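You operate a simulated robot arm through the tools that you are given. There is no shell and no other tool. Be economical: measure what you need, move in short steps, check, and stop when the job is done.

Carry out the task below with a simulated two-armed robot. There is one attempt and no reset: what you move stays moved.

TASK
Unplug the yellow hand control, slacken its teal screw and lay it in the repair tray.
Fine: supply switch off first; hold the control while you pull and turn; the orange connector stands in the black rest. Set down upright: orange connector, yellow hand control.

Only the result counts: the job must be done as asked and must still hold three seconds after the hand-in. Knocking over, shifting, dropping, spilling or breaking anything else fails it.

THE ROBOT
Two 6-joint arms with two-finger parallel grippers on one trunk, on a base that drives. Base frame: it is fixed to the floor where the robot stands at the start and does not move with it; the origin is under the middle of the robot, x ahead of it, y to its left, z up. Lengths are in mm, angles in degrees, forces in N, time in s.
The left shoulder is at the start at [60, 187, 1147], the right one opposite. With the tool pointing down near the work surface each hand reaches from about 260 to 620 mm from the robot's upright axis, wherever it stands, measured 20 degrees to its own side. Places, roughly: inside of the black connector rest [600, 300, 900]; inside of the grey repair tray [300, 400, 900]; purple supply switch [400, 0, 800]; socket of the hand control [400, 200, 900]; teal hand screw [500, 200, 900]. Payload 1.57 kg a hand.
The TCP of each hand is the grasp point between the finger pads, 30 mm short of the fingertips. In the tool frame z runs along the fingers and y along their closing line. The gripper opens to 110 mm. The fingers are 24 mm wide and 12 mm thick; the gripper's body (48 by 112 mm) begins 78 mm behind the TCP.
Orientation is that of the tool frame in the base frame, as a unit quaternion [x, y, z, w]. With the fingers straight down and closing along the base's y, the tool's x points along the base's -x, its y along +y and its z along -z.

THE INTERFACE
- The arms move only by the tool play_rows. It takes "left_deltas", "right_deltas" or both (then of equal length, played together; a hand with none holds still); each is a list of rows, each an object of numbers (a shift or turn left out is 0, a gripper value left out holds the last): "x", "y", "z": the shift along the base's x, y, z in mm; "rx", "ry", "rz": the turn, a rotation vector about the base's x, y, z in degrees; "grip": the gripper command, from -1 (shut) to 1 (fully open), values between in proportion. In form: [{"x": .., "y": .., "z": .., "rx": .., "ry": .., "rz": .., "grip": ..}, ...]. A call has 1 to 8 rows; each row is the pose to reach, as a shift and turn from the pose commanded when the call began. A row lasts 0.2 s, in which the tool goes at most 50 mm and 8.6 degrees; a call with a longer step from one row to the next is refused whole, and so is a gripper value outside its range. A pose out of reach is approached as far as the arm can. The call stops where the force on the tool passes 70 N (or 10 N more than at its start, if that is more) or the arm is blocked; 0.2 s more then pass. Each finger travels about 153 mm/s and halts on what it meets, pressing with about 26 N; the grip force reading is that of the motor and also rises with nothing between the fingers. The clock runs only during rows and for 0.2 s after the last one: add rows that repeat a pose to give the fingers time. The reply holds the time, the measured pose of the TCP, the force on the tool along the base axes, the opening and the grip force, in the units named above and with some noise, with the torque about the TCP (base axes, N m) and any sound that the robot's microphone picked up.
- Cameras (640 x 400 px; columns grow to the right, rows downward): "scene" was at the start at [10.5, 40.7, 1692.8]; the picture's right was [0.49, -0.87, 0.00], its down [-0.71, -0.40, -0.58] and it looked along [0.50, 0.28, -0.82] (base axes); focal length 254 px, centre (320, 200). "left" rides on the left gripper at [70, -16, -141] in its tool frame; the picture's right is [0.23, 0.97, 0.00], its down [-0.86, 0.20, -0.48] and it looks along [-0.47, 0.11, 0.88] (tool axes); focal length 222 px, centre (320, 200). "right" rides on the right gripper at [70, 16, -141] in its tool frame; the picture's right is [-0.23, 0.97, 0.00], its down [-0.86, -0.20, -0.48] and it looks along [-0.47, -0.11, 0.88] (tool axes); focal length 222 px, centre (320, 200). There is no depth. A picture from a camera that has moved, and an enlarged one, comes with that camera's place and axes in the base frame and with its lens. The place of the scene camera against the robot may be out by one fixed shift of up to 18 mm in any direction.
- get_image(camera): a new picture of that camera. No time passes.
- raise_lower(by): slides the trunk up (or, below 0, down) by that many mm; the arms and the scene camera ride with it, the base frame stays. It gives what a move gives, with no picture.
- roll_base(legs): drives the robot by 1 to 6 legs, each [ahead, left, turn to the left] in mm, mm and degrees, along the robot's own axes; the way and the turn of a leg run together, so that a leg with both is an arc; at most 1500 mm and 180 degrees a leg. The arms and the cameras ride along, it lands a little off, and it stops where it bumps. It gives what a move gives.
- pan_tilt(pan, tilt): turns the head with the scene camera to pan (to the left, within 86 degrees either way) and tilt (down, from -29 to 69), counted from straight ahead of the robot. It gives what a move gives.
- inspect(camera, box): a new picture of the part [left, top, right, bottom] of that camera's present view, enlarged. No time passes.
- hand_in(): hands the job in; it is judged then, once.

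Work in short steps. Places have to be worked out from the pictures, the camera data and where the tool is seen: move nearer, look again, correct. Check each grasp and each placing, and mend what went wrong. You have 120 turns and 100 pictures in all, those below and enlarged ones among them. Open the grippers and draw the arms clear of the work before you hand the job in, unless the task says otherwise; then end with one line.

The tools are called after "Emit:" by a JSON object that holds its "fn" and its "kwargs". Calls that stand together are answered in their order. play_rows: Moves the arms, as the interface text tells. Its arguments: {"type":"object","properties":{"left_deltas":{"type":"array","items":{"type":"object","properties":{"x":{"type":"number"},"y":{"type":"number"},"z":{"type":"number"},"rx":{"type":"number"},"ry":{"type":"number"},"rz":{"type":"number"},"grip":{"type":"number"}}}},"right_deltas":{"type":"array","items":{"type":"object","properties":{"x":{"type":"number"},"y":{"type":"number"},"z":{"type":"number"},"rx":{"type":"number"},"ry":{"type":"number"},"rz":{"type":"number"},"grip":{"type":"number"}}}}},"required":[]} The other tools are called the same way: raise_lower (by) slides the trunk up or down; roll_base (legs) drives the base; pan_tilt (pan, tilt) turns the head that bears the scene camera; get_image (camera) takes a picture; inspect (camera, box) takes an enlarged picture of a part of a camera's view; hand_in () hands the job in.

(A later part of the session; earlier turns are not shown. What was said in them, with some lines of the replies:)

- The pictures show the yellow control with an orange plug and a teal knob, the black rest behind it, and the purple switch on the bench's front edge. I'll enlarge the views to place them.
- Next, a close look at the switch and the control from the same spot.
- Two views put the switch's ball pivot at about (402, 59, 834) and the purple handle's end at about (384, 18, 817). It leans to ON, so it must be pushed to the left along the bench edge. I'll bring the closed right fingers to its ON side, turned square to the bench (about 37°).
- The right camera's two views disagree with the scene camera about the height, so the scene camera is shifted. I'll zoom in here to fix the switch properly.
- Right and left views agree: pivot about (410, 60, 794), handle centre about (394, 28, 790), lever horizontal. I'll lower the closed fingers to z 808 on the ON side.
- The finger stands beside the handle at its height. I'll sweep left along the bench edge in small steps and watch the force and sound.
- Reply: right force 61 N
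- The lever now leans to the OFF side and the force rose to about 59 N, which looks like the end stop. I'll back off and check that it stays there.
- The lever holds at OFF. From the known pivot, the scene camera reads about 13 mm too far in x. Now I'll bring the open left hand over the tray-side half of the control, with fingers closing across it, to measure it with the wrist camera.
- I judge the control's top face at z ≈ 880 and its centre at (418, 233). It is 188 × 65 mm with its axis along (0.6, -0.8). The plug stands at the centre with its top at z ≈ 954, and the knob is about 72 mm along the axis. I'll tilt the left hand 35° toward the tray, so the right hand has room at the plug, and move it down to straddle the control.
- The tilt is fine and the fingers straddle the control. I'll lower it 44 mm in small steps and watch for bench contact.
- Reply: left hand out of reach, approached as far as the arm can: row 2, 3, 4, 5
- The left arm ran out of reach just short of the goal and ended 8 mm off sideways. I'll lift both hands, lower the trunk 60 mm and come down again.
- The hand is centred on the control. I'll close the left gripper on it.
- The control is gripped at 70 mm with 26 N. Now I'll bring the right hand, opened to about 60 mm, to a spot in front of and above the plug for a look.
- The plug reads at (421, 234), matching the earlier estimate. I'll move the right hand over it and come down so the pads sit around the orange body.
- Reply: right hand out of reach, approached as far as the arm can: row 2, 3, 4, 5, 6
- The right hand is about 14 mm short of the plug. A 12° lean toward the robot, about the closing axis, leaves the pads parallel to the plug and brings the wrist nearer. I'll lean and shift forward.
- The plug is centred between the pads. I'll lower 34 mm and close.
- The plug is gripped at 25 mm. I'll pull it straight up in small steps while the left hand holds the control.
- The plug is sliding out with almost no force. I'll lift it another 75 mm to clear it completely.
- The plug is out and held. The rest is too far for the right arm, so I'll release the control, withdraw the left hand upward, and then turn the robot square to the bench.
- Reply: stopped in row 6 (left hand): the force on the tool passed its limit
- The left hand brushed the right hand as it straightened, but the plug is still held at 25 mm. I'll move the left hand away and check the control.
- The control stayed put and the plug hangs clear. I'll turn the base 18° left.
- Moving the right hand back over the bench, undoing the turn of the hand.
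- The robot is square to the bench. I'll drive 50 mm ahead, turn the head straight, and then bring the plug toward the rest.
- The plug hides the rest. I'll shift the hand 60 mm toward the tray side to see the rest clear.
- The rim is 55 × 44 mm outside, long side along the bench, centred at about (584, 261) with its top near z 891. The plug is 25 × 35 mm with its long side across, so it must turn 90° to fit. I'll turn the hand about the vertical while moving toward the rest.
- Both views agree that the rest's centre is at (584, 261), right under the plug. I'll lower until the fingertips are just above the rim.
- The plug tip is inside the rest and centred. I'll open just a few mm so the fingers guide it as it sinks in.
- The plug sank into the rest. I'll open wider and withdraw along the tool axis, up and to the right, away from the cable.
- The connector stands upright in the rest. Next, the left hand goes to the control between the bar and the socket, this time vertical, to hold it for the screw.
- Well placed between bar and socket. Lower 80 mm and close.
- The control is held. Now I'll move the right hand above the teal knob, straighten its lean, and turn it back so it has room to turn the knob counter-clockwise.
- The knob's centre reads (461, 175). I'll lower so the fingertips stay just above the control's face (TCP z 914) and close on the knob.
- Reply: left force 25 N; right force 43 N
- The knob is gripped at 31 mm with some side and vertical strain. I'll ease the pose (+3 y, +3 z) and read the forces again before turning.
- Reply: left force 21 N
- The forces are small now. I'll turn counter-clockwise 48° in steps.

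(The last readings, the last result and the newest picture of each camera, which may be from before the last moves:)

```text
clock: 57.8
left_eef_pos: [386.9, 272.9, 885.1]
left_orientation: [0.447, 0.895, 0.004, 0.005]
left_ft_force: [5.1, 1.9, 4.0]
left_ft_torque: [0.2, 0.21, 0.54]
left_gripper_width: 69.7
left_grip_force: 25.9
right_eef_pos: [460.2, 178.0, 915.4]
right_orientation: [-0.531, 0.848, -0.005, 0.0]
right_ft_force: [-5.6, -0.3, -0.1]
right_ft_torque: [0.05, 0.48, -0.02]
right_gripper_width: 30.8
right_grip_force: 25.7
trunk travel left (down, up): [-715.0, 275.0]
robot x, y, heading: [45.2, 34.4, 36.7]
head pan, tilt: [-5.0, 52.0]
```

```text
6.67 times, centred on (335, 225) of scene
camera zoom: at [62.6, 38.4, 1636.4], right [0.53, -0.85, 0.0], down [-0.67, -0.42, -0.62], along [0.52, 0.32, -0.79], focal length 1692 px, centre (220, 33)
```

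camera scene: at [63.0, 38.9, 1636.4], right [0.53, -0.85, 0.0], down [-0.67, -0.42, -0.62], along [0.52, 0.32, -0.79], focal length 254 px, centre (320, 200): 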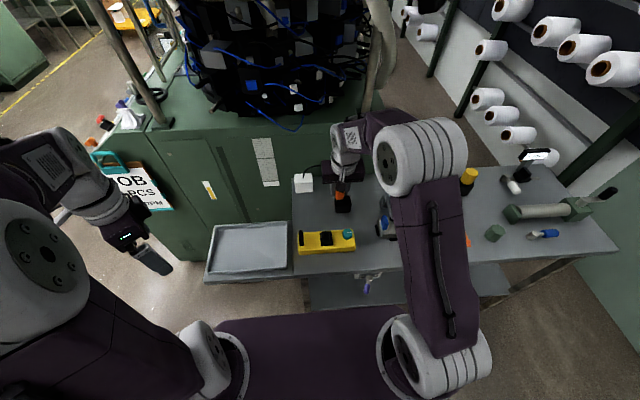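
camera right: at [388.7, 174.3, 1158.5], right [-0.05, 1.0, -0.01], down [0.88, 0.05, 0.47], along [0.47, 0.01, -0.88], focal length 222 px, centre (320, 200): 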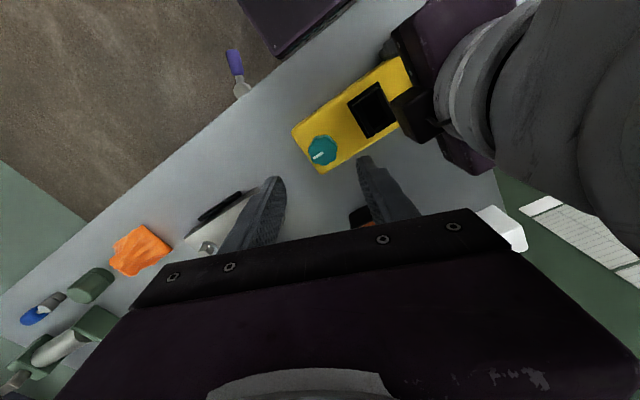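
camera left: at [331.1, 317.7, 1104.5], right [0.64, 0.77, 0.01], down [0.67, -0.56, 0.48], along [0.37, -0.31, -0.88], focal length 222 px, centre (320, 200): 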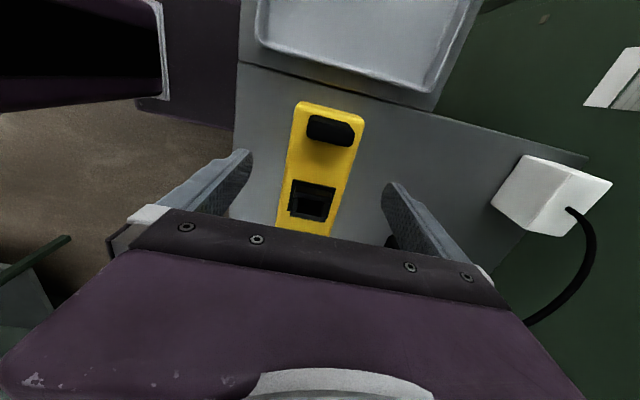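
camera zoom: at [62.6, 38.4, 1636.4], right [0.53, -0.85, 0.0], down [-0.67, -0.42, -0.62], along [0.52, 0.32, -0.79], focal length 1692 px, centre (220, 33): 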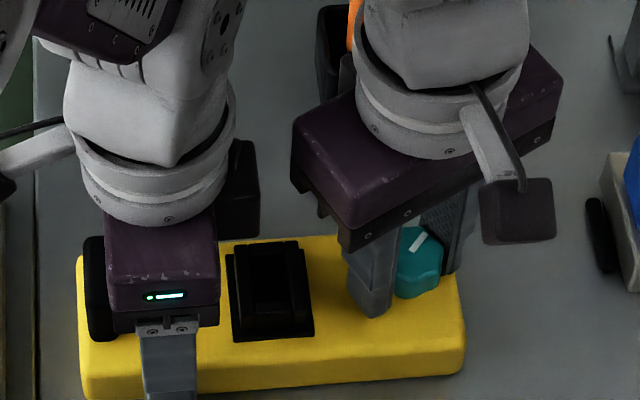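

The white mark turned with the hand, about 45° counter-clockwise, and the load is light. I'll continue another 68°.

Emit:
{"fn": "play_rows", "kwargs": {"right_deltas": [{"rz": 8.5}, {"rz": 17}, {"rz": 25.5}, {"rz": 34}, {"rz": 42.5}, {"rz": 51}, {"rz": 59.5}, {"rz": 68}]}}

Emit:
{"fn": "inspect", "kwargs": {"camera": "scene", "box": [300, 195, 370, 255]}}

Emit:
{"fn": "inspect", "kwargs": {"camera": "right", "box": [260, 110, 380, 210]}}

```text
clock: 59.6
left_eef_pos: [388.4, 271.6, 886.2]
left_orientation: [0.446, 0.895, 0.003, 0.004]
left_ft_force: [15.8, -6.8, 3.7]
left_ft_torque: [-0.31, 0.04, 0.84]
left_gripper_width: 69.9
left_grip_force: 25.9
right_eef_pos: [460.4, 179.1, 915.9]
right_orientation: [0.914, -0.406, 0.004, -0.003]
right_ft_force: [-16.8, 8.0, -0.8]
right_ft_torque: [-0.11, 0.21, 0.0]
right_gripper_width: 30.8
right_grip_force: 26.2
trunk travel left (down, up): [-715.0, 275.0]
robot x, y, heading: [38.1, 29.4, 36.7]
head pan, tilt: [-5.0, 52.0]
```

```text
6.67 times, centred on (335, 225) of scene
camera zoom: at [62.8, 38.3, 1636.4], right [0.53, -0.85, 0.0], down [-0.67, -0.42, -0.62], along [0.52, 0.32, -0.79], focal length 1692 px, centre (220, 33)
```

zoom: 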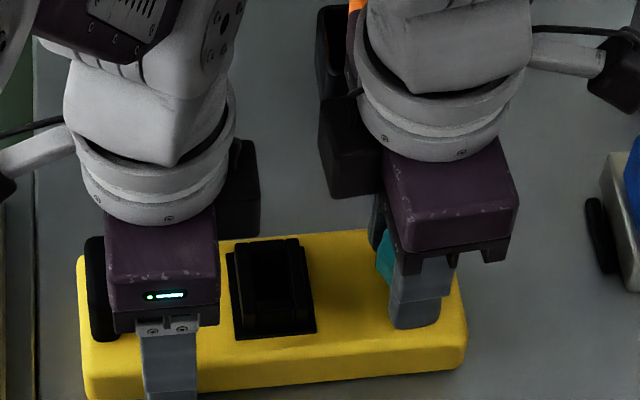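

```text
4.00 times, centred on (320, 160) of right
camera zoom: at [494.1, 115.4, 1056.8], right [-0.87, -0.48, -0.01], down [-0.43, 0.77, 0.48], along [-0.22, 0.42, -0.88], focal length 888 px, centre (320, 360)
```

zoom: 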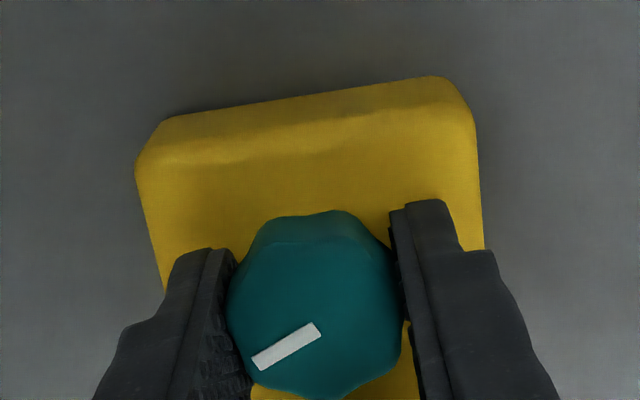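

The knob has turned about 116° with no stop or sound. I'll continue another 40°, watching the forces.

Emit:
{"fn": "play_rows", "kwargs": {"right_deltas": [{"x": 1, "rz": 7}, {"x": 1, "rz": 14}, {"x": 1, "rz": 21}, {"x": 1, "rz": 28}, {"x": 1, "rz": 35}, {"x": 1, "rz": 42}, {"x": 1, "rz": 42}]}}

Emit:
{"fn": "inspect", "kwargs": {"camera": "right", "box": [260, 110, 380, 210]}}

```text
clock: 61.2
left_eef_pos: [387.4, 273.3, 884.9]
left_orientation: [0.446, 0.895, 0.003, 0.004]
left_ft_force: [14.2, -5.0, 5.7]
left_ft_torque: [-0.68, -0.17, 0.9]
left_gripper_width: 70.3
left_grip_force: 25.7
right_eef_pos: [461.9, 178.4, 916.5]
right_orientation: [0.999, -0.052, 0.002, -0.004]
right_ft_force: [-15.2, 4.8, -1.7]
right_ft_torque: [-0.18, 0.15, -0.01]
right_gripper_width: 30.9
right_grip_force: 26.2
trunk travel left (down, up): [-715.0, 275.0]
robot x, y, heading: [39.5, 31.7, 36.7]
head pan, tilt: [-5.0, 52.0]
```

```text
4.00 times, centred on (320, 160) of right
camera zoom: at [528.8, 153.2, 1056.8], right [-0.33, -0.94, -0.01], down [-0.83, 0.28, 0.48], along [-0.45, 0.16, -0.88], focal length 888 px, centre (320, 360)
```

zoom: 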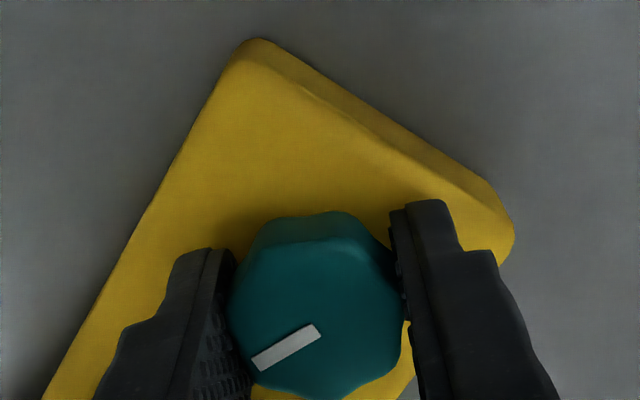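

The knob has turned about 158° freely. To be sure it is slack, I'll regrip and turn it once more: open, lift slightly, and turn the hand back.

Emit:
{"fn": "play_rows", "kwargs": {"right_deltas": [{"grip": 0.1}, {"grip": 0.1}, {"z": 15}, {"z": 30, "rz": -8.5}, {"z": 30, "rz": -17}, {"z": 30, "rz": -25.5}, {"z": 30, "rz": -34}, {"z": 30, "rz": -42}]}}

Emit:
{"fn": "play_rows", "kwargs": {"right_deltas": [{"rz": -8.5}, {"rz": -17}, {"rz": -25.5}, {"rz": -34}, {"rz": -42.5}, {"rz": -51}, {"rz": -59.5}, {"rz": -68}]}}

Emit:
{"fn": "play_rows", "kwargs": {"right_deltas": [{"rz": -8.5}, {"rz": -17}, {"rz": -25.5}, {"rz": -34}, {"rz": -42.5}, {"rz": -47, "x": -1.5, "y": -1}, {"rz": -47, "x": -1.5, "y": -1}]}}

Emit:
{"fn": "inspect", "kwargs": {"camera": "right", "box": [240, 90, 400, 220]}}

```text
clock: 63.0
left_eef_pos: [387.9, 271.7, 884.6]
left_orientation: [0.446, 0.895, 0.002, 0.004]
left_ft_force: [-0.5, -0.3, -0.3]
left_ft_torque: [0.14, 0.06, 0.02]
left_gripper_width: 69.7
left_grip_force: 26.4
right_eef_pos: [461.7, 178.1, 945.2]
right_orientation: [0.913, -0.409, 0.004, -0.003]
right_ft_force: [-0.5, 0.9, -0.6]
right_ft_torque: [0.01, 0.01, 0.0]
right_gripper_width: 60.5
right_grip_force: 0.0
trunk travel left (down, up): [-715.0, 275.0]
robot x, y, heading: [44.1, 29.6, 36.9]
head pan, tilt: [-5.0, 52.0]
```

```text
clock: 64.8
left_eef_pos: [388.0, 272.1, 885.6]
left_orientation: [0.445, 0.895, 0.002, 0.003]
left_ft_force: [0.6, 0.8, 0.2]
left_ft_torque: [0.15, 0.05, -0.01]
left_gripper_width: 69.8
left_grip_force: 25.8
right_eef_pos: [462.8, 178.3, 945.2]
right_orientation: [-0.528, 0.849, -0.006, -0.001]
right_ft_force: [0.1, -0.6, 0.2]
right_ft_torque: [0.03, -0.01, 0.02]
right_gripper_width: 60.7
right_grip_force: 0.1
trunk travel left (down, up): [-715.0, 275.0]
robot x, y, heading: [41.7, 29.8, 36.9]
head pan, tilt: [-5.0, 52.0]
```

```text
clock: 66.4
left_eef_pos: [388.0, 272.9, 884.8]
left_orientation: [0.446, 0.895, 0.002, 0.004]
left_ft_force: [0.1, -0.6, -0.3]
left_ft_torque: [0.14, 0.07, 0.04]
left_gripper_width: 69.7
left_grip_force: 26.0
right_eef_pos: [461.5, 177.4, 945.8]
right_orientation: [-0.147, 0.989, -0.004, -0.003]
right_ft_force: [-0.1, -0.2, -0.4]
right_ft_torque: [-0.01, 0.02, -0.02]
right_gripper_width: 60.3
right_grip_force: 0.0
trunk travel left (down, up): [-715.0, 275.0]
robot x, y, heading: [38.3, 28.7, 37.1]
head pan, tilt: [-5.0, 52.0]
```

```text
3.08 times, centred on (320, 155) of right
camera zoom: at [390.2, 174.1, 1086.7], right [-0.07, 1.0, -0.01], down [0.88, 0.06, 0.47], along [0.47, 0.02, -0.88], focal length 684 px, centre (320, 338)
```

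zoom: 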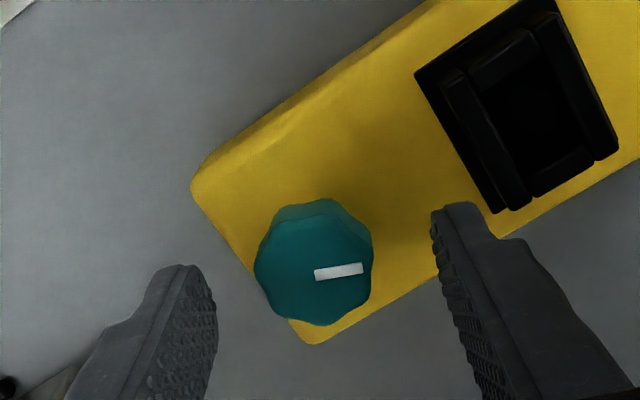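

The knob stayed turned and is centred between the fingers. I'll lower, close and turn another 48°.

Emit:
{"fn": "play_rows", "kwargs": {"right_deltas": [{"y": -1.5, "z": -15}, {"y": -1.5, "z": -30}, {"y": -1.5, "z": -30}, {"y": -1.5, "z": -30, "grip": -1}, {"y": -1.5, "z": -30, "grip": -1}, {"y": -1.5, "z": -30, "grip": -1}]}}

Emit:
{"fn": "play_rows", "kwargs": {"right_deltas": [{"rz": 6}, {"rz": 12}, {"rz": 18}, {"rz": 24}, {"rz": 30}, {"rz": 36}, {"rz": 42}, {"rz": 48}]}}

Emit:
{"fn": "inspect", "kwargs": {"camera": "right", "box": [240, 90, 400, 220]}}

```text
clock: 67.8
left_eef_pos: [387.1, 272.1, 886.5]
left_orientation: [0.445, 0.895, 0.002, 0.003]
left_ft_force: [-3.2, 3.7, 0.0]
left_ft_torque: [-0.78, -0.12, 0.17]
left_gripper_width: 69.7
left_grip_force: 26.5
right_eef_pos: [459.3, 176.3, 915.9]
right_orientation: [-0.146, 0.989, -0.004, -0.002]
right_ft_force: [4.5, -4.3, 10.0]
right_ft_torque: [0.14, -0.07, -0.02]
right_gripper_width: 31.1
right_grip_force: 25.7
trunk travel left (down, up): [-715.0, 275.0]
robot x, y, heading: [42.5, 28.4, 37.3]
head pan, tilt: [-5.0, 52.0]
```

```text
clock: 69.6
left_eef_pos: [387.0, 272.6, 884.6]
left_orientation: [0.445, 0.895, 0.002, 0.004]
left_ft_force: [-7.8, 15.5, -0.8]
left_ft_torque: [-0.07, -0.05, 0.44]
left_gripper_width: 69.7
left_grip_force: 25.6
right_eef_pos: [460.9, 174.2, 917.2]
right_orientation: [-0.538, 0.843, -0.005, -0.001]
right_ft_force: [9.3, -16.0, 1.9]
right_ft_torque: [-0.15, 0.12, 0.02]
right_gripper_width: 31.0
right_grip_force: 26.0
trunk travel left (down, up): [-715.0, 275.0]
robot x, y, heading: [39.4, 26.9, 37.0]
head pan, tilt: [-5.0, 52.0]
```

```text
3.08 times, centred on (320, 155) of right
camera zoom: at [416.3, 120.6, 1056.9], right [-0.79, 0.62, -0.01], down [0.54, 0.7, 0.47], along [0.3, 0.37, -0.88], focal length 684 px, centre (320, 338)
```

zoom: 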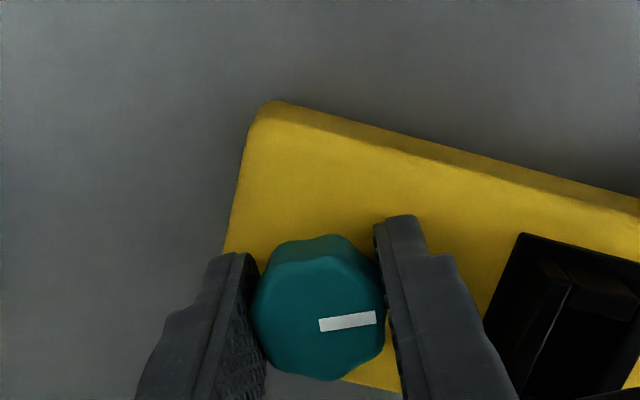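

Still turning smoothly, about 206° in total. I'll continue.

Emit:
{"fn": "play_rows", "kwargs": {"right_deltas": [{"y": 1, "rz": 8.5}, {"y": 2, "rz": 17}, {"y": 2, "rz": 25.5}, {"y": 2, "rz": 34}, {"y": 2, "rz": 42.5}, {"y": 2, "rz": 51}, {"y": 2, "rz": 59.5}, {"y": 2, "rz": 68}]}}

Emit:
{"fn": "play_rows", "kwargs": {"right_deltas": [{"rz": 7}, {"rz": 14}, {"rz": 21}, {"rz": 28}, {"rz": 35}, {"rz": 42}, {"rz": 42}]}}

Emit:
{"fn": "inspect", "kwargs": {"camera": "right", "box": [240, 90, 400, 220]}}

```text
clock: 71.4
left_eef_pos: [387.2, 272.4, 884.0]
left_orientation: [0.446, 0.895, 0.003, 0.004]
left_ft_force: [-8.3, 17.7, 0.0]
left_ft_torque: [0.35, 0.28, 0.69]
left_gripper_width: 69.5
left_grip_force: 26.2
right_eef_pos: [461.2, 177.5, 915.6]
right_orientation: [0.918, -0.398, 0.004, -0.003]
right_ft_force: [8.2, -19.4, 5.3]
right_ft_torque: [-0.35, 0.16, 0.01]
right_gripper_width: 31.3
right_grip_force: 25.7
trunk travel left (down, up): [-715.0, 275.0]
robot x, y, heading: [41.4, 34.1, 36.8]
head pan, tilt: [-5.0, 52.0]
```

```text
clock: 73.0
left_eef_pos: [388.8, 271.2, 885.5]
left_orientation: [0.447, 0.895, 0.003, 0.005]
left_ft_force: [7.5, 2.2, -3.2]
left_ft_torque: [0.05, 0.37, 1.35]
left_gripper_width: 69.8
left_grip_force: 26.4
right_eef_pos: [459.6, 178.4, 916.4]
right_orientation: [0.999, -0.044, 0.003, -0.003]
right_ft_force: [-7.8, -2.5, 9.4]
right_ft_torque: [0.0, 0.34, -0.45]
right_gripper_width: 30.4
right_grip_force: 25.8
trunk travel left (down, up): [-715.0, 275.0]
robot x, y, heading: [38.8, 32.0, 37.0]
head pan, tilt: [-5.0, 52.0]
```

```text
3.08 times, centred on (320, 155) of right
camera zoom: at [527.2, 154.5, 1057.0], right [-0.31, -0.95, -0.01], down [-0.84, 0.27, 0.48], along [-0.45, 0.16, -0.88], focal length 684 px, centre (320, 338)
```

zoom: 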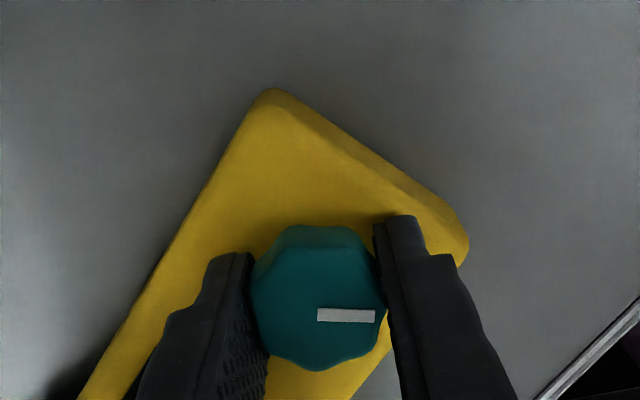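

The mark slipped slightly in the grip and a reaction torque of 0.45 N m appeared, so the screw has reached its end stop after about 300°. I'll release the knob and draw the right hand away up and to the right.

Emit:
{"fn": "play_rows", "kwargs": {"right_deltas": [{"grip": 0.2}, {"grip": 0.2}, {"z": 40}, {"z": 80}, {"x": 15, "y": -20, "z": 120}, {"x": 35, "y": -46, "z": 150}, {"x": 58, "y": -76, "z": 160}, {"x": 75, "y": -105, "z": 160}]}}

Emit:
{"fn": "play_rows", "kwargs": {"left_deltas": [{"grip": 0.8}, {"grip": 0.8}, {"z": 25}, {"z": 50}, {"x": 12, "y": -16, "z": 70}, {"x": 29, "y": -39, "z": 70}, {"x": 29, "y": -39, "z": 70}]}}

Emit:
{"fn": "get_image", "kwargs": {"camera": "left"}}

Emit:
{"fn": "get_image", "kwargs": {"camera": "scene"}}

```text
clock: 74.8
left_eef_pos: [388.1, 271.5, 885.1]
left_orientation: [0.446, 0.895, 0.003, 0.003]
left_ft_force: [0.3, -0.8, 1.5]
left_ft_torque: [0.06, 0.22, 0.04]
left_gripper_width: 69.6
left_grip_force: 26.0
right_eef_pos: [535.6, 73.1, 1076.6]
right_orientation: [0.999, -0.044, 0.003, -0.004]
right_ft_force: [-1.1, 0.2, -0.1]
right_ft_torque: [0.0, 0.01, 0.03]
right_gripper_width: 65.9
right_grip_force: 0.0
trunk travel left (down, up): [-715.0, 275.0]
robot x, y, heading: [38.7, 31.8, 37.0]
head pan, tilt: [-5.0, 52.0]
```

```text
clock: 76.4
left_eef_pos: [415.7, 234.1, 956.3]
left_orientation: [0.446, 0.895, 0.002, 0.004]
left_ft_force: [0.2, 0.4, 0.1]
left_ft_torque: [-0.02, 0.01, 0.03]
left_gripper_width: 98.8
left_grip_force: 0.1
right_eef_pos: [535.1, 73.5, 1075.5]
right_orientation: [0.999, -0.044, 0.003, -0.004]
right_ft_force: [-1.5, -0.7, -0.4]
right_ft_torque: [-0.01, 0.02, -0.01]
right_gripper_width: 65.7
right_grip_force: 0.0
trunk travel left (down, up): [-715.0, 275.0]
robot x, y, heading: [44.4, 32.6, 36.8]
head pan, tilt: [-5.0, 52.0]
```

```text
25 pictures are left
camera left: at [359.7, 279.8, 1095.0], right [0.64, 0.77, 0.01], down [0.67, -0.56, 0.48], along [0.38, -0.31, -0.88], focal length 222 px, centre (320, 200)
```

left: 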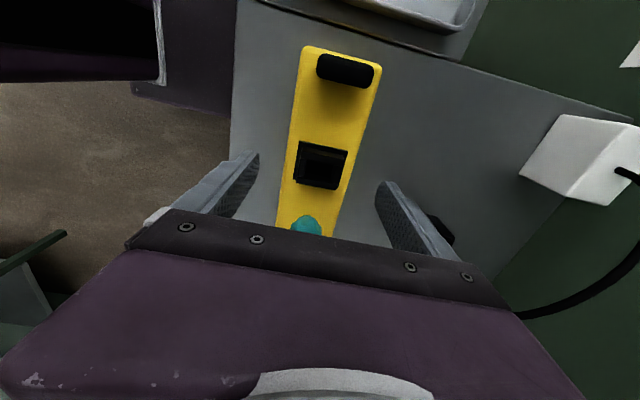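

```text
24 pictures are left
camera scene: at [62.8, 39.1, 1636.4], right [0.53, -0.85, 0.0], down [-0.67, -0.42, -0.62], along [0.52, 0.32, -0.79], focal length 254 px, centre (320, 200)
```

scene: 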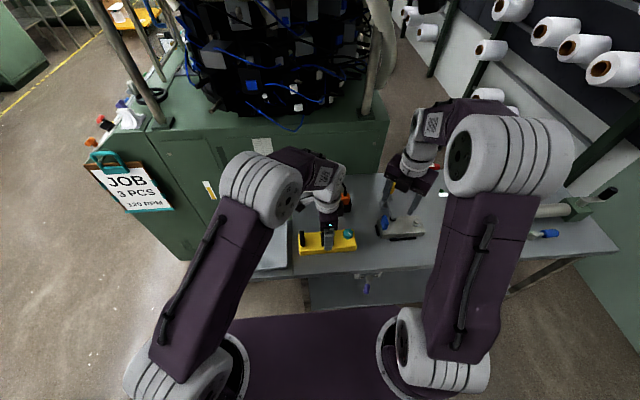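

The left hand is centred over the socket. Lower, close on the control's middle, and lift it a little to check the hold.

Emit:
{"fn": "play_rows", "kwargs": {"left_deltas": [{"z": -30}, {"z": -55}, {"z": -71}, {"z": -71}, {"z": -71, "grip": -1}, {"z": -71, "grip": -1}, {"z": -71, "grip": -1}]}}

Emit:
{"fn": "play_rows", "kwargs": {"left_deltas": [{"z": 5}, {"z": 15}, {"z": 30}, {"z": 50}, {"z": 75}, {"z": 95}, {"z": 95}]}}

Emit:
{"fn": "inspect", "kwargs": {"camera": "scene", "box": [240, 170, 380, 280]}}

Emit:
{"fn": "get_image", "kwargs": {"camera": "left"}}

```text
clock: 78.0
left_eef_pos: [416.9, 234.5, 883.4]
left_orientation: [0.446, 0.895, 0.002, 0.003]
left_ft_force: [0.3, -0.6, -0.1]
left_ft_torque: [-0.12, -0.03, 0.04]
left_gripper_width: 69.9
left_grip_force: 26.3
right_eef_pos: [537.0, 74.7, 1075.4]
right_orientation: [0.999, -0.043, 0.003, -0.004]
right_ft_force: [0.1, 0.4, 0.7]
right_ft_torque: [-0.02, 0.0, -0.01]
right_gripper_width: 66.0
right_grip_force: 0.1
trunk travel left (down, up): [-715.0, 275.0]
robot x, y, heading: [40.0, 29.4, 36.8]
head pan, tilt: [-5.0, 52.0]
```

```text
clock: 79.6
left_eef_pos: [416.6, 232.3, 978.5]
left_orientation: [0.446, 0.895, 0.002, 0.003]
left_ft_force: [-0.6, -0.7, -1.8]
left_ft_torque: [0.0, 0.03, 0.02]
left_gripper_width: 69.6
left_grip_force: 25.8
right_eef_pos: [536.3, 74.6, 1076.6]
right_orientation: [0.999, -0.043, 0.002, -0.004]
right_ft_force: [-0.2, 0.6, 0.0]
right_ft_torque: [-0.02, 0.0, 0.01]
right_gripper_width: 66.0
right_grip_force: 0.0
trunk travel left (down, up): [-715.0, 275.0]
robot x, y, heading: [39.2, 26.9, 36.9]
head pan, tilt: [-5.0, 52.0]
```

```text
3.64 times, centred on (310, 225) of scene
camera zoom: at [63.9, 38.6, 1636.4], right [0.53, -0.85, 0.0], down [-0.67, -0.42, -0.62], along [0.52, 0.32, -0.79], focal length 923 px, centre (356, 109)
```

zoom: 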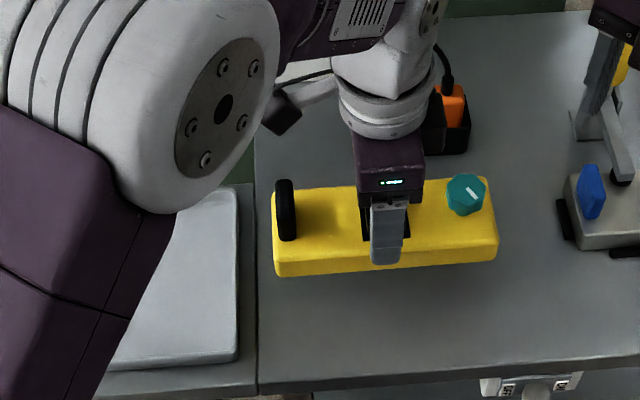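

```text
22 pictures are left
camera left: at [359.5, 278.9, 1118.9], right [0.64, 0.77, 0.01], down [0.67, -0.56, 0.48], along [0.37, -0.31, -0.88], focal length 222 px, centre (320, 200)
```

left: 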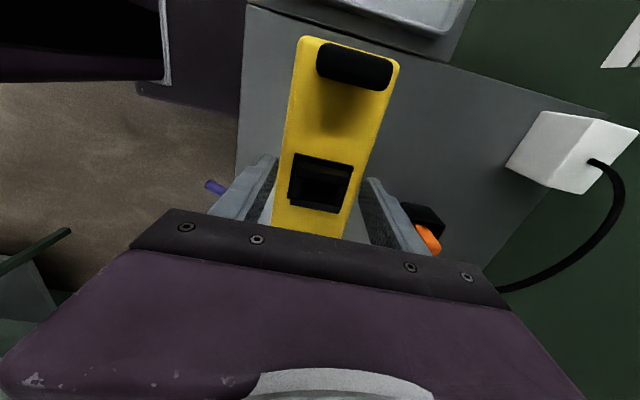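

The control is lifted level. I'll carry it toward the tray and look partway.

Emit:
{"fn": "play_rows", "kwargs": {"left_deltas": [{"x": -20, "y": 27, "z": 15}, {"x": -40, "y": 54, "z": 25}, {"x": -60, "y": 80, "z": 25}, {"x": -75, "y": 101, "z": 25}, {"x": -75, "y": 101, "z": 25}]}}

Emit:
{"fn": "get_image", "kwargs": {"camera": "left"}}

```text
clock: 80.8
left_eef_pos: [341.9, 335.3, 1004.7]
left_orientation: [0.446, 0.895, 0.003, 0.004]
left_ft_force: [0.6, -0.2, -2.9]
left_ft_torque: [0.02, -0.01, 0.01]
left_gripper_width: 69.8
left_grip_force: 25.9
right_eef_pos: [536.8, 74.0, 1075.7]
right_orientation: [0.999, -0.044, 0.003, -0.004]
right_ft_force: [-0.2, 0.2, 0.2]
right_ft_torque: [-0.01, -0.02, 0.03]
right_gripper_width: 66.1
right_grip_force: 0.1
trunk travel left (down, up): [-715.0, 275.0]
robot x, y, heading: [43.4, 27.4, 36.9]
head pan, tilt: [-5.0, 52.0]
```

```text
21 pictures are left
camera left: at [285.6, 380.0, 1144.3], right [0.64, 0.77, 0.01], down [0.67, -0.56, 0.48], along [0.37, -0.31, -0.88], focal length 222 px, centre (320, 200)
```

left: 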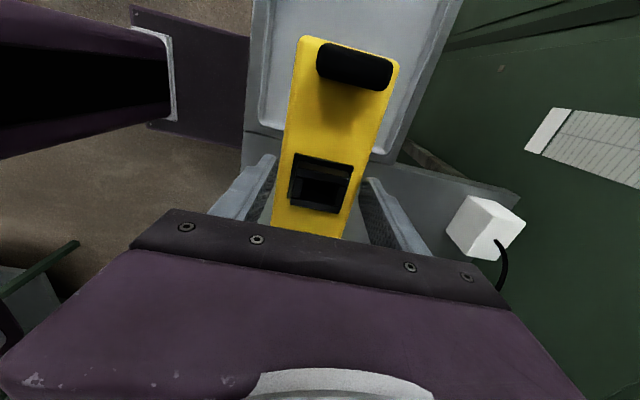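

Emit:
{"fn": "inspect", "kwargs": {"camera": "left", "box": [230, 0, 470, 180]}}

```text
2.22 times, centred on (350, 90) of left
camera zoom: at [285.6, 380.0, 1144.3], right [0.64, 0.77, 0.01], down [0.67, -0.56, 0.48], along [0.37, -0.31, -0.88], focal length 494 px, centre (253, 444)
```

zoom: 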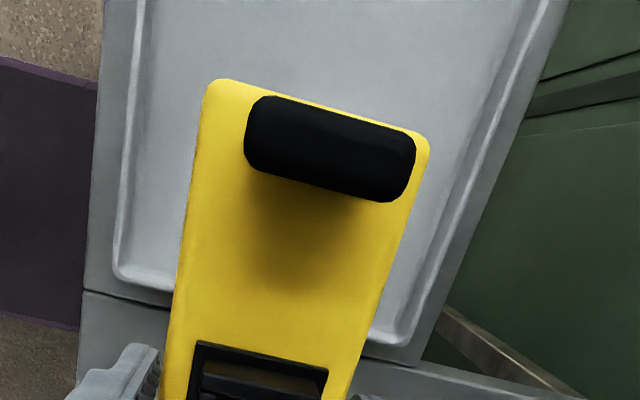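

The tray rim (z ≈ 875) spans v 398–559 and u −70…−308 in bench axes, so its centre is at u ≈ −190, v ≈ 479. I'll carry the control over that centre and lower it to just above the rim.

Emit:
{"fn": "play_rows", "kwargs": {"left_deltas": [{"x": -20, "y": 29}, {"x": -40, "y": 57}, {"x": -60, "y": 85}, {"x": -73, "y": 104}, {"x": -73, "y": 104, "z": -30}, {"x": -73, "y": 104, "z": -60}, {"x": -73, "y": 104, "z": -80}, {"x": -73, "y": 104, "z": -80}]}}

Emit:
{"fn": "get_image", "kwargs": {"camera": "left"}}

Emit:
{"fn": "pan_tilt", "kwargs": {"pan": 25, "tilt": 56}}

Emit:
{"fn": "get_image", "kwargs": {"camera": "scene"}}

```text
clock: 82.6
left_eef_pos: [269.6, 438.9, 923.6]
left_orientation: [0.446, 0.895, 0.003, 0.003]
left_ft_force: [0.1, 0.2, -3.1]
left_ft_torque: [0.03, -0.02, 0.02]
left_gripper_width: 69.8
left_grip_force: 25.6
right_eef_pos: [535.6, 73.4, 1076.1]
right_orientation: [0.999, -0.043, 0.003, -0.004]
right_ft_force: [1.0, -0.3, -0.6]
right_ft_torque: [0.0, -0.01, 0.0]
right_gripper_width: 65.9
right_grip_force: 0.0
trunk travel left (down, up): [-715.0, 275.0]
robot x, y, heading: [43.4, 27.4, 36.8]
head pan, tilt: [-5.0, 52.0]
```

```text
19 pictures are left
camera left: at [212.6, 484.3, 1064.2], right [0.64, 0.77, 0.01], down [0.67, -0.56, 0.48], along [0.37, -0.31, -0.88], focal length 222 px, centre (320, 200)
```

left: 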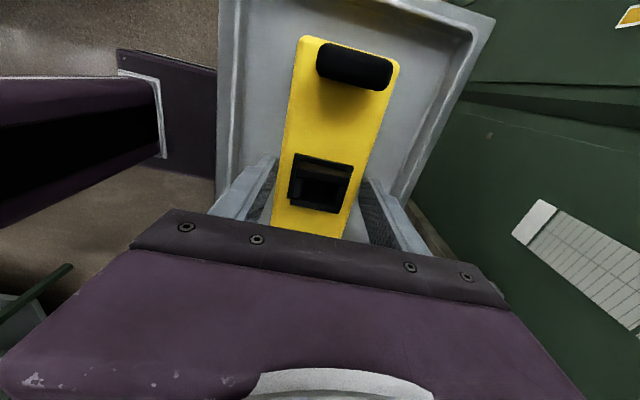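

```text
clock: 83.6
left_eef_pos: [269.0, 438.7, 925.1]
left_orientation: [0.446, 0.895, 0.002, 0.003]
left_ft_force: [0.0, 0.8, -2.2]
left_ft_torque: [0.04, -0.01, -0.04]
left_gripper_width: 69.8
left_grip_force: 25.8
right_eef_pos: [535.6, 73.9, 1075.7]
right_orientation: [0.999, -0.044, 0.003, -0.004]
right_ft_force: [0.6, 0.0, -0.3]
right_ft_torque: [-0.01, -0.03, 0.01]
right_gripper_width: 65.9
right_grip_force: 0.0
trunk travel left (down, up): [-715.0, 275.0]
robot x, y, heading: [37.6, 30.1, 36.9]
head pan, tilt: [25.0, 56.0]
```

```text
18 pictures are left
camera scene: at [33.3, 61.7, 1631.3], right [0.88, -0.47, 0.0], down [-0.39, -0.73, -0.56], along [0.26, 0.49, -0.83], focal length 254 px, centre (320, 200)
```

scene: 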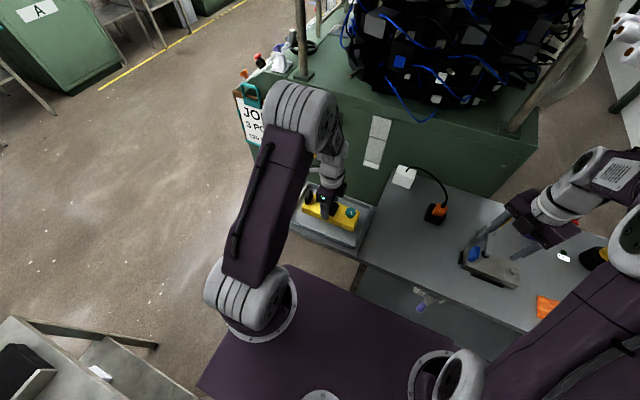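

Emit:
{"fn": "inspect", "kwargs": {"camera": "scene", "box": [285, 175, 385, 260]}}

Emit:
{"fn": "inspect", "kwargs": {"camera": "left", "box": [210, 0, 500, 220]}}

```text
4.71 times, centred on (335, 218) of scene
camera zoom: at [33.3, 61.7, 1631.3], right [0.88, -0.47, 0.0], down [-0.39, -0.73, -0.56], along [0.26, 0.49, -0.83], focal length 1194 px, centre (249, 118)
```

zoom: 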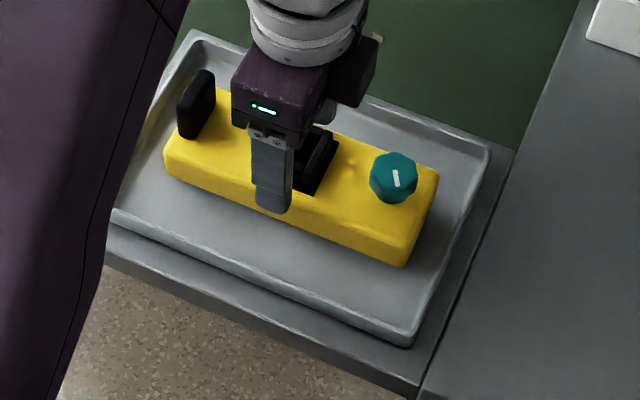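

```text
1.82 times, centred on (355, 110) of left
camera zoom: at [212.6, 484.5, 1064.4], right [0.64, 0.77, 0.01], down [0.67, -0.56, 0.48], along [0.37, -0.31, -0.88], focal length 404 px, centre (256, 364)
```

zoom: 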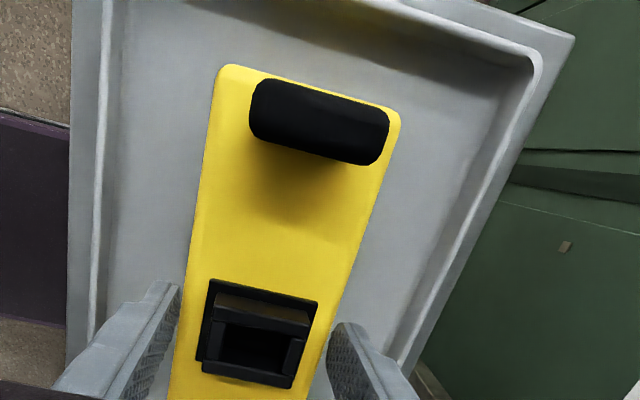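

The control sits inside the rim's outline on all sides. I'll lower gradually to near the tray floor.

Emit:
{"fn": "play_rows", "kwargs": {"left_deltas": [{"z": -12}, {"z": -22}, {"z": -28}, {"z": -32}, {"z": -32}]}}

Emit:
{"fn": "play_rows", "kwargs": {"left_deltas": [{"z": -1}, {"z": -2}, {"z": -3}, {"z": -3}]}}

```text
clock: 84.8
left_eef_pos: [268.9, 438.1, 894.8]
left_orientation: [0.446, 0.895, 0.004, 0.004]
left_ft_force: [1.5, 0.6, 24.7]
left_ft_torque: [-0.27, 0.44, 0.04]
left_gripper_width: 69.6
left_grip_force: 25.7
right_eef_pos: [534.5, 73.0, 1077.5]
right_orientation: [0.999, -0.044, 0.003, -0.004]
right_ft_force: [1.1, 0.2, -0.1]
right_ft_torque: [0.03, 0.06, -0.02]
right_gripper_width: 66.0
right_grip_force: 0.1
trunk travel left (down, up): [-715.0, 275.0]
robot x, y, heading: [41.1, 30.0, 36.7]
head pan, tilt: [25.0, 56.0]
```

```text
clock: 85.8
left_eef_pos: [268.0, 437.5, 889.3]
left_orientation: [0.447, 0.895, 0.003, 0.003]
left_ft_force: [1.9, 0.5, 24.0]
left_ft_torque: [-0.28, 0.46, 0.0]
left_gripper_width: 69.5
left_grip_force: 25.9
right_eef_pos: [535.7, 71.7, 1076.1]
right_orientation: [0.999, -0.043, 0.004, -0.005]
right_ft_force: [-0.5, 0.0, 0.2]
right_ft_torque: [0.0, -0.03, -0.01]
right_gripper_width: 66.1
right_grip_force: 0.0
trunk travel left (down, up): [-715.0, 275.0]
robot x, y, heading: [38.9, 29.6, 36.8]
head pan, tilt: [25.0, 56.0]
```

Contact was at z ≈ 894 with 24 N, and the control then slid slightly in the fingers. I'll check the picture before letting go.

Emit:
{"fn": "inspect", "kwargs": {"camera": "scene", "box": [285, 175, 385, 260]}}

```text
4.71 times, centred on (335, 218) of scene
camera zoom: at [31.8, 58.4, 1631.4], right [0.88, -0.47, 0.0], down [-0.39, -0.73, -0.56], along [0.26, 0.49, -0.83], focal length 1194 px, centre (249, 118)
```

zoom: 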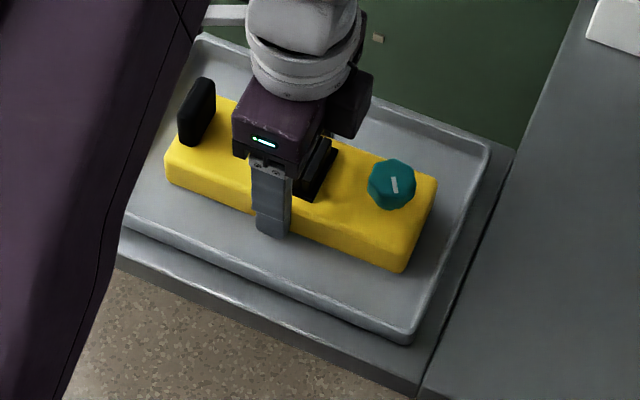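

It lies flat inside the tray. I'll open moderately and lift straight off, then retract the left hand.

Emit:
{"fn": "play_rows", "kwargs": {"left_deltas": [{"z": 2}, {"z": 2, "grip": 0.6}, {"z": 2, "grip": 0.6}, {"z": 3}, {"z": 30}, {"z": 70}, {"z": 110}, {"z": 150}]}}

Emit:
{"fn": "play_rows", "kwargs": {"left_deltas": [{"x": -25, "y": -15, "z": 30}, {"x": -50, "y": -30, "z": 60}, {"x": -75, "y": -45, "z": 90}, {"x": -75, "y": -45, "z": 90}], "right_deltas": [{"z": 25}, {"x": -20, "y": -15, "z": 50}, {"x": -45, "y": -34, "z": 60}, {"x": -45, "y": -34, "z": 60}]}}

Emit:
{"fn": "get_image", "kwargs": {"camera": "scene"}}

Emit:
{"fn": "inspect", "kwargs": {"camera": "scene", "box": [285, 175, 385, 260]}}

Emit:
{"fn": "inspect", "kwargs": {"camera": "scene", "box": [380, 150, 540, 320]}}

```text
clock: 87.6
left_eef_pos: [266.6, 438.3, 1039.6]
left_orientation: [0.445, 0.895, 0.002, 0.003]
left_ft_force: [0.1, -0.2, -0.7]
left_ft_torque: [-0.01, -0.01, 0.01]
left_gripper_width: 87.9
left_grip_force: 0.0
right_eef_pos: [536.0, 73.6, 1076.2]
right_orientation: [0.999, -0.044, 0.004, -0.005]
right_ft_force: [1.5, 0.5, 0.2]
right_ft_torque: [0.0, 0.0, -0.04]
right_gripper_width: 65.9
right_grip_force: 0.1
trunk travel left (down, up): [-715.0, 275.0]
robot x, y, heading: [37.8, 31.2, 37.0]
head pan, tilt: [25.0, 56.0]
```

```text
clock: 88.6
left_eef_pos: [194.2, 396.1, 1128.7]
left_orientation: [0.446, 0.895, 0.003, 0.003]
left_ft_force: [-0.5, 0.9, 0.2]
left_ft_torque: [-0.02, 0.02, -0.01]
left_gripper_width: 88.1
left_grip_force: 0.0
right_eef_pos: [491.3, 40.3, 1136.3]
right_orientation: [0.999, -0.044, 0.003, -0.003]
right_ft_force: [-0.2, 0.5, -0.3]
right_ft_torque: [0.01, 0.06, 0.03]
right_gripper_width: 66.1
right_grip_force: 0.1
trunk travel left (down, up): [-715.0, 275.0]
robot x, y, heading: [41.7, 31.8, 36.6]
head pan, tilt: [25.0, 56.0]
```

```text
14 pictures are left
camera scene: at [34.6, 62.5, 1631.3], right [0.88, -0.47, 0.0], down [-0.39, -0.73, -0.56], along [0.26, 0.49, -0.83], focal length 254 px, centre (320, 200)
```

scene: 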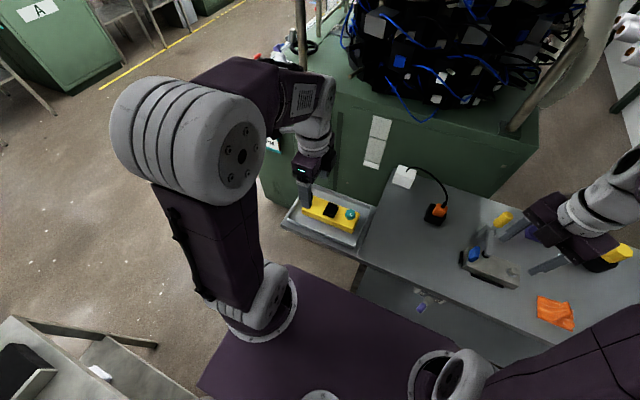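

```text
4.71 times, centred on (335, 218) of scene
camera zoom: at [34.6, 62.5, 1631.3], right [0.88, -0.47, 0.0], down [-0.39, -0.73, -0.56], along [0.26, 0.49, -0.83], focal length 1194 px, centre (249, 118)
```

zoom: 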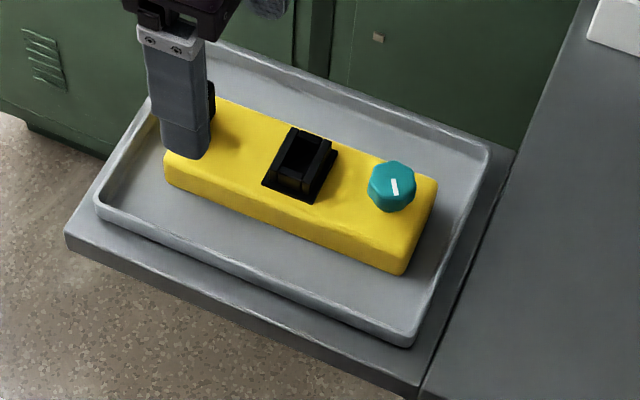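

```text
2.35 times, centred on (460, 235) of scene
camera zoom: at [34.6, 62.5, 1631.3], right [0.88, -0.47, 0.0], down [-0.39, -0.73, -0.56], along [0.26, 0.49, -0.83], focal length 597 px, centre (-9, 118)
```

zoom: 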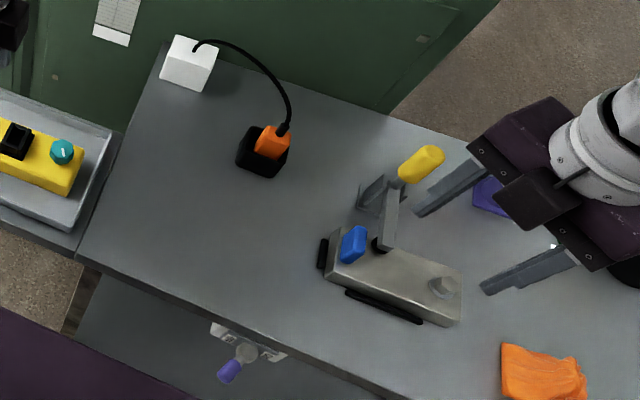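

The control lies in the tray, the connector stands in the rest, and the switch points to OFF. I'll open both grippers fully, raise the hands a little more, and then hand in.

Emit:
{"fn": "play_rows", "kwargs": {"left_deltas": [{"z": 20, "grip": 1}, {"z": 40, "grip": 1}, {"z": 40, "grip": 1}], "right_deltas": [{"z": 20, "grip": 1}, {"z": 40, "grip": 1}, {"z": 40, "grip": 1}]}}

Emit:
{"fn": "hand_in", "kwargs": {}}

```text
clock: 89.4
left_eef_pos: [193.7, 393.4, 1169.8]
left_orientation: [0.446, 0.895, 0.002, 0.003]
left_ft_force: [0.1, -1.0, 0.1]
left_ft_torque: [0.02, 0.02, -0.03]
left_gripper_width: 110.0
left_grip_force: 0.1
right_eef_pos: [490.5, 39.3, 1176.0]
right_orientation: [0.999, -0.043, 0.003, -0.004]
right_ft_force: [-0.3, -0.6, 0.4]
right_ft_torque: [0.01, 0.0, 0.01]
right_gripper_width: 110.0
right_grip_force: 0.2
trunk travel left (down, up): [-715.0, 275.0]
robot x, y, heading: [39.3, 30.4, 36.8]
head pan, tilt: [25.0, 56.0]
```

```text
The job is handed in.
```

I handed the job in: the supply switch is off, the orange connector stands upright in the black rest, the teal screw is turned back about 300° to its stop, and the yellow hand control lies upright in the repair tray.
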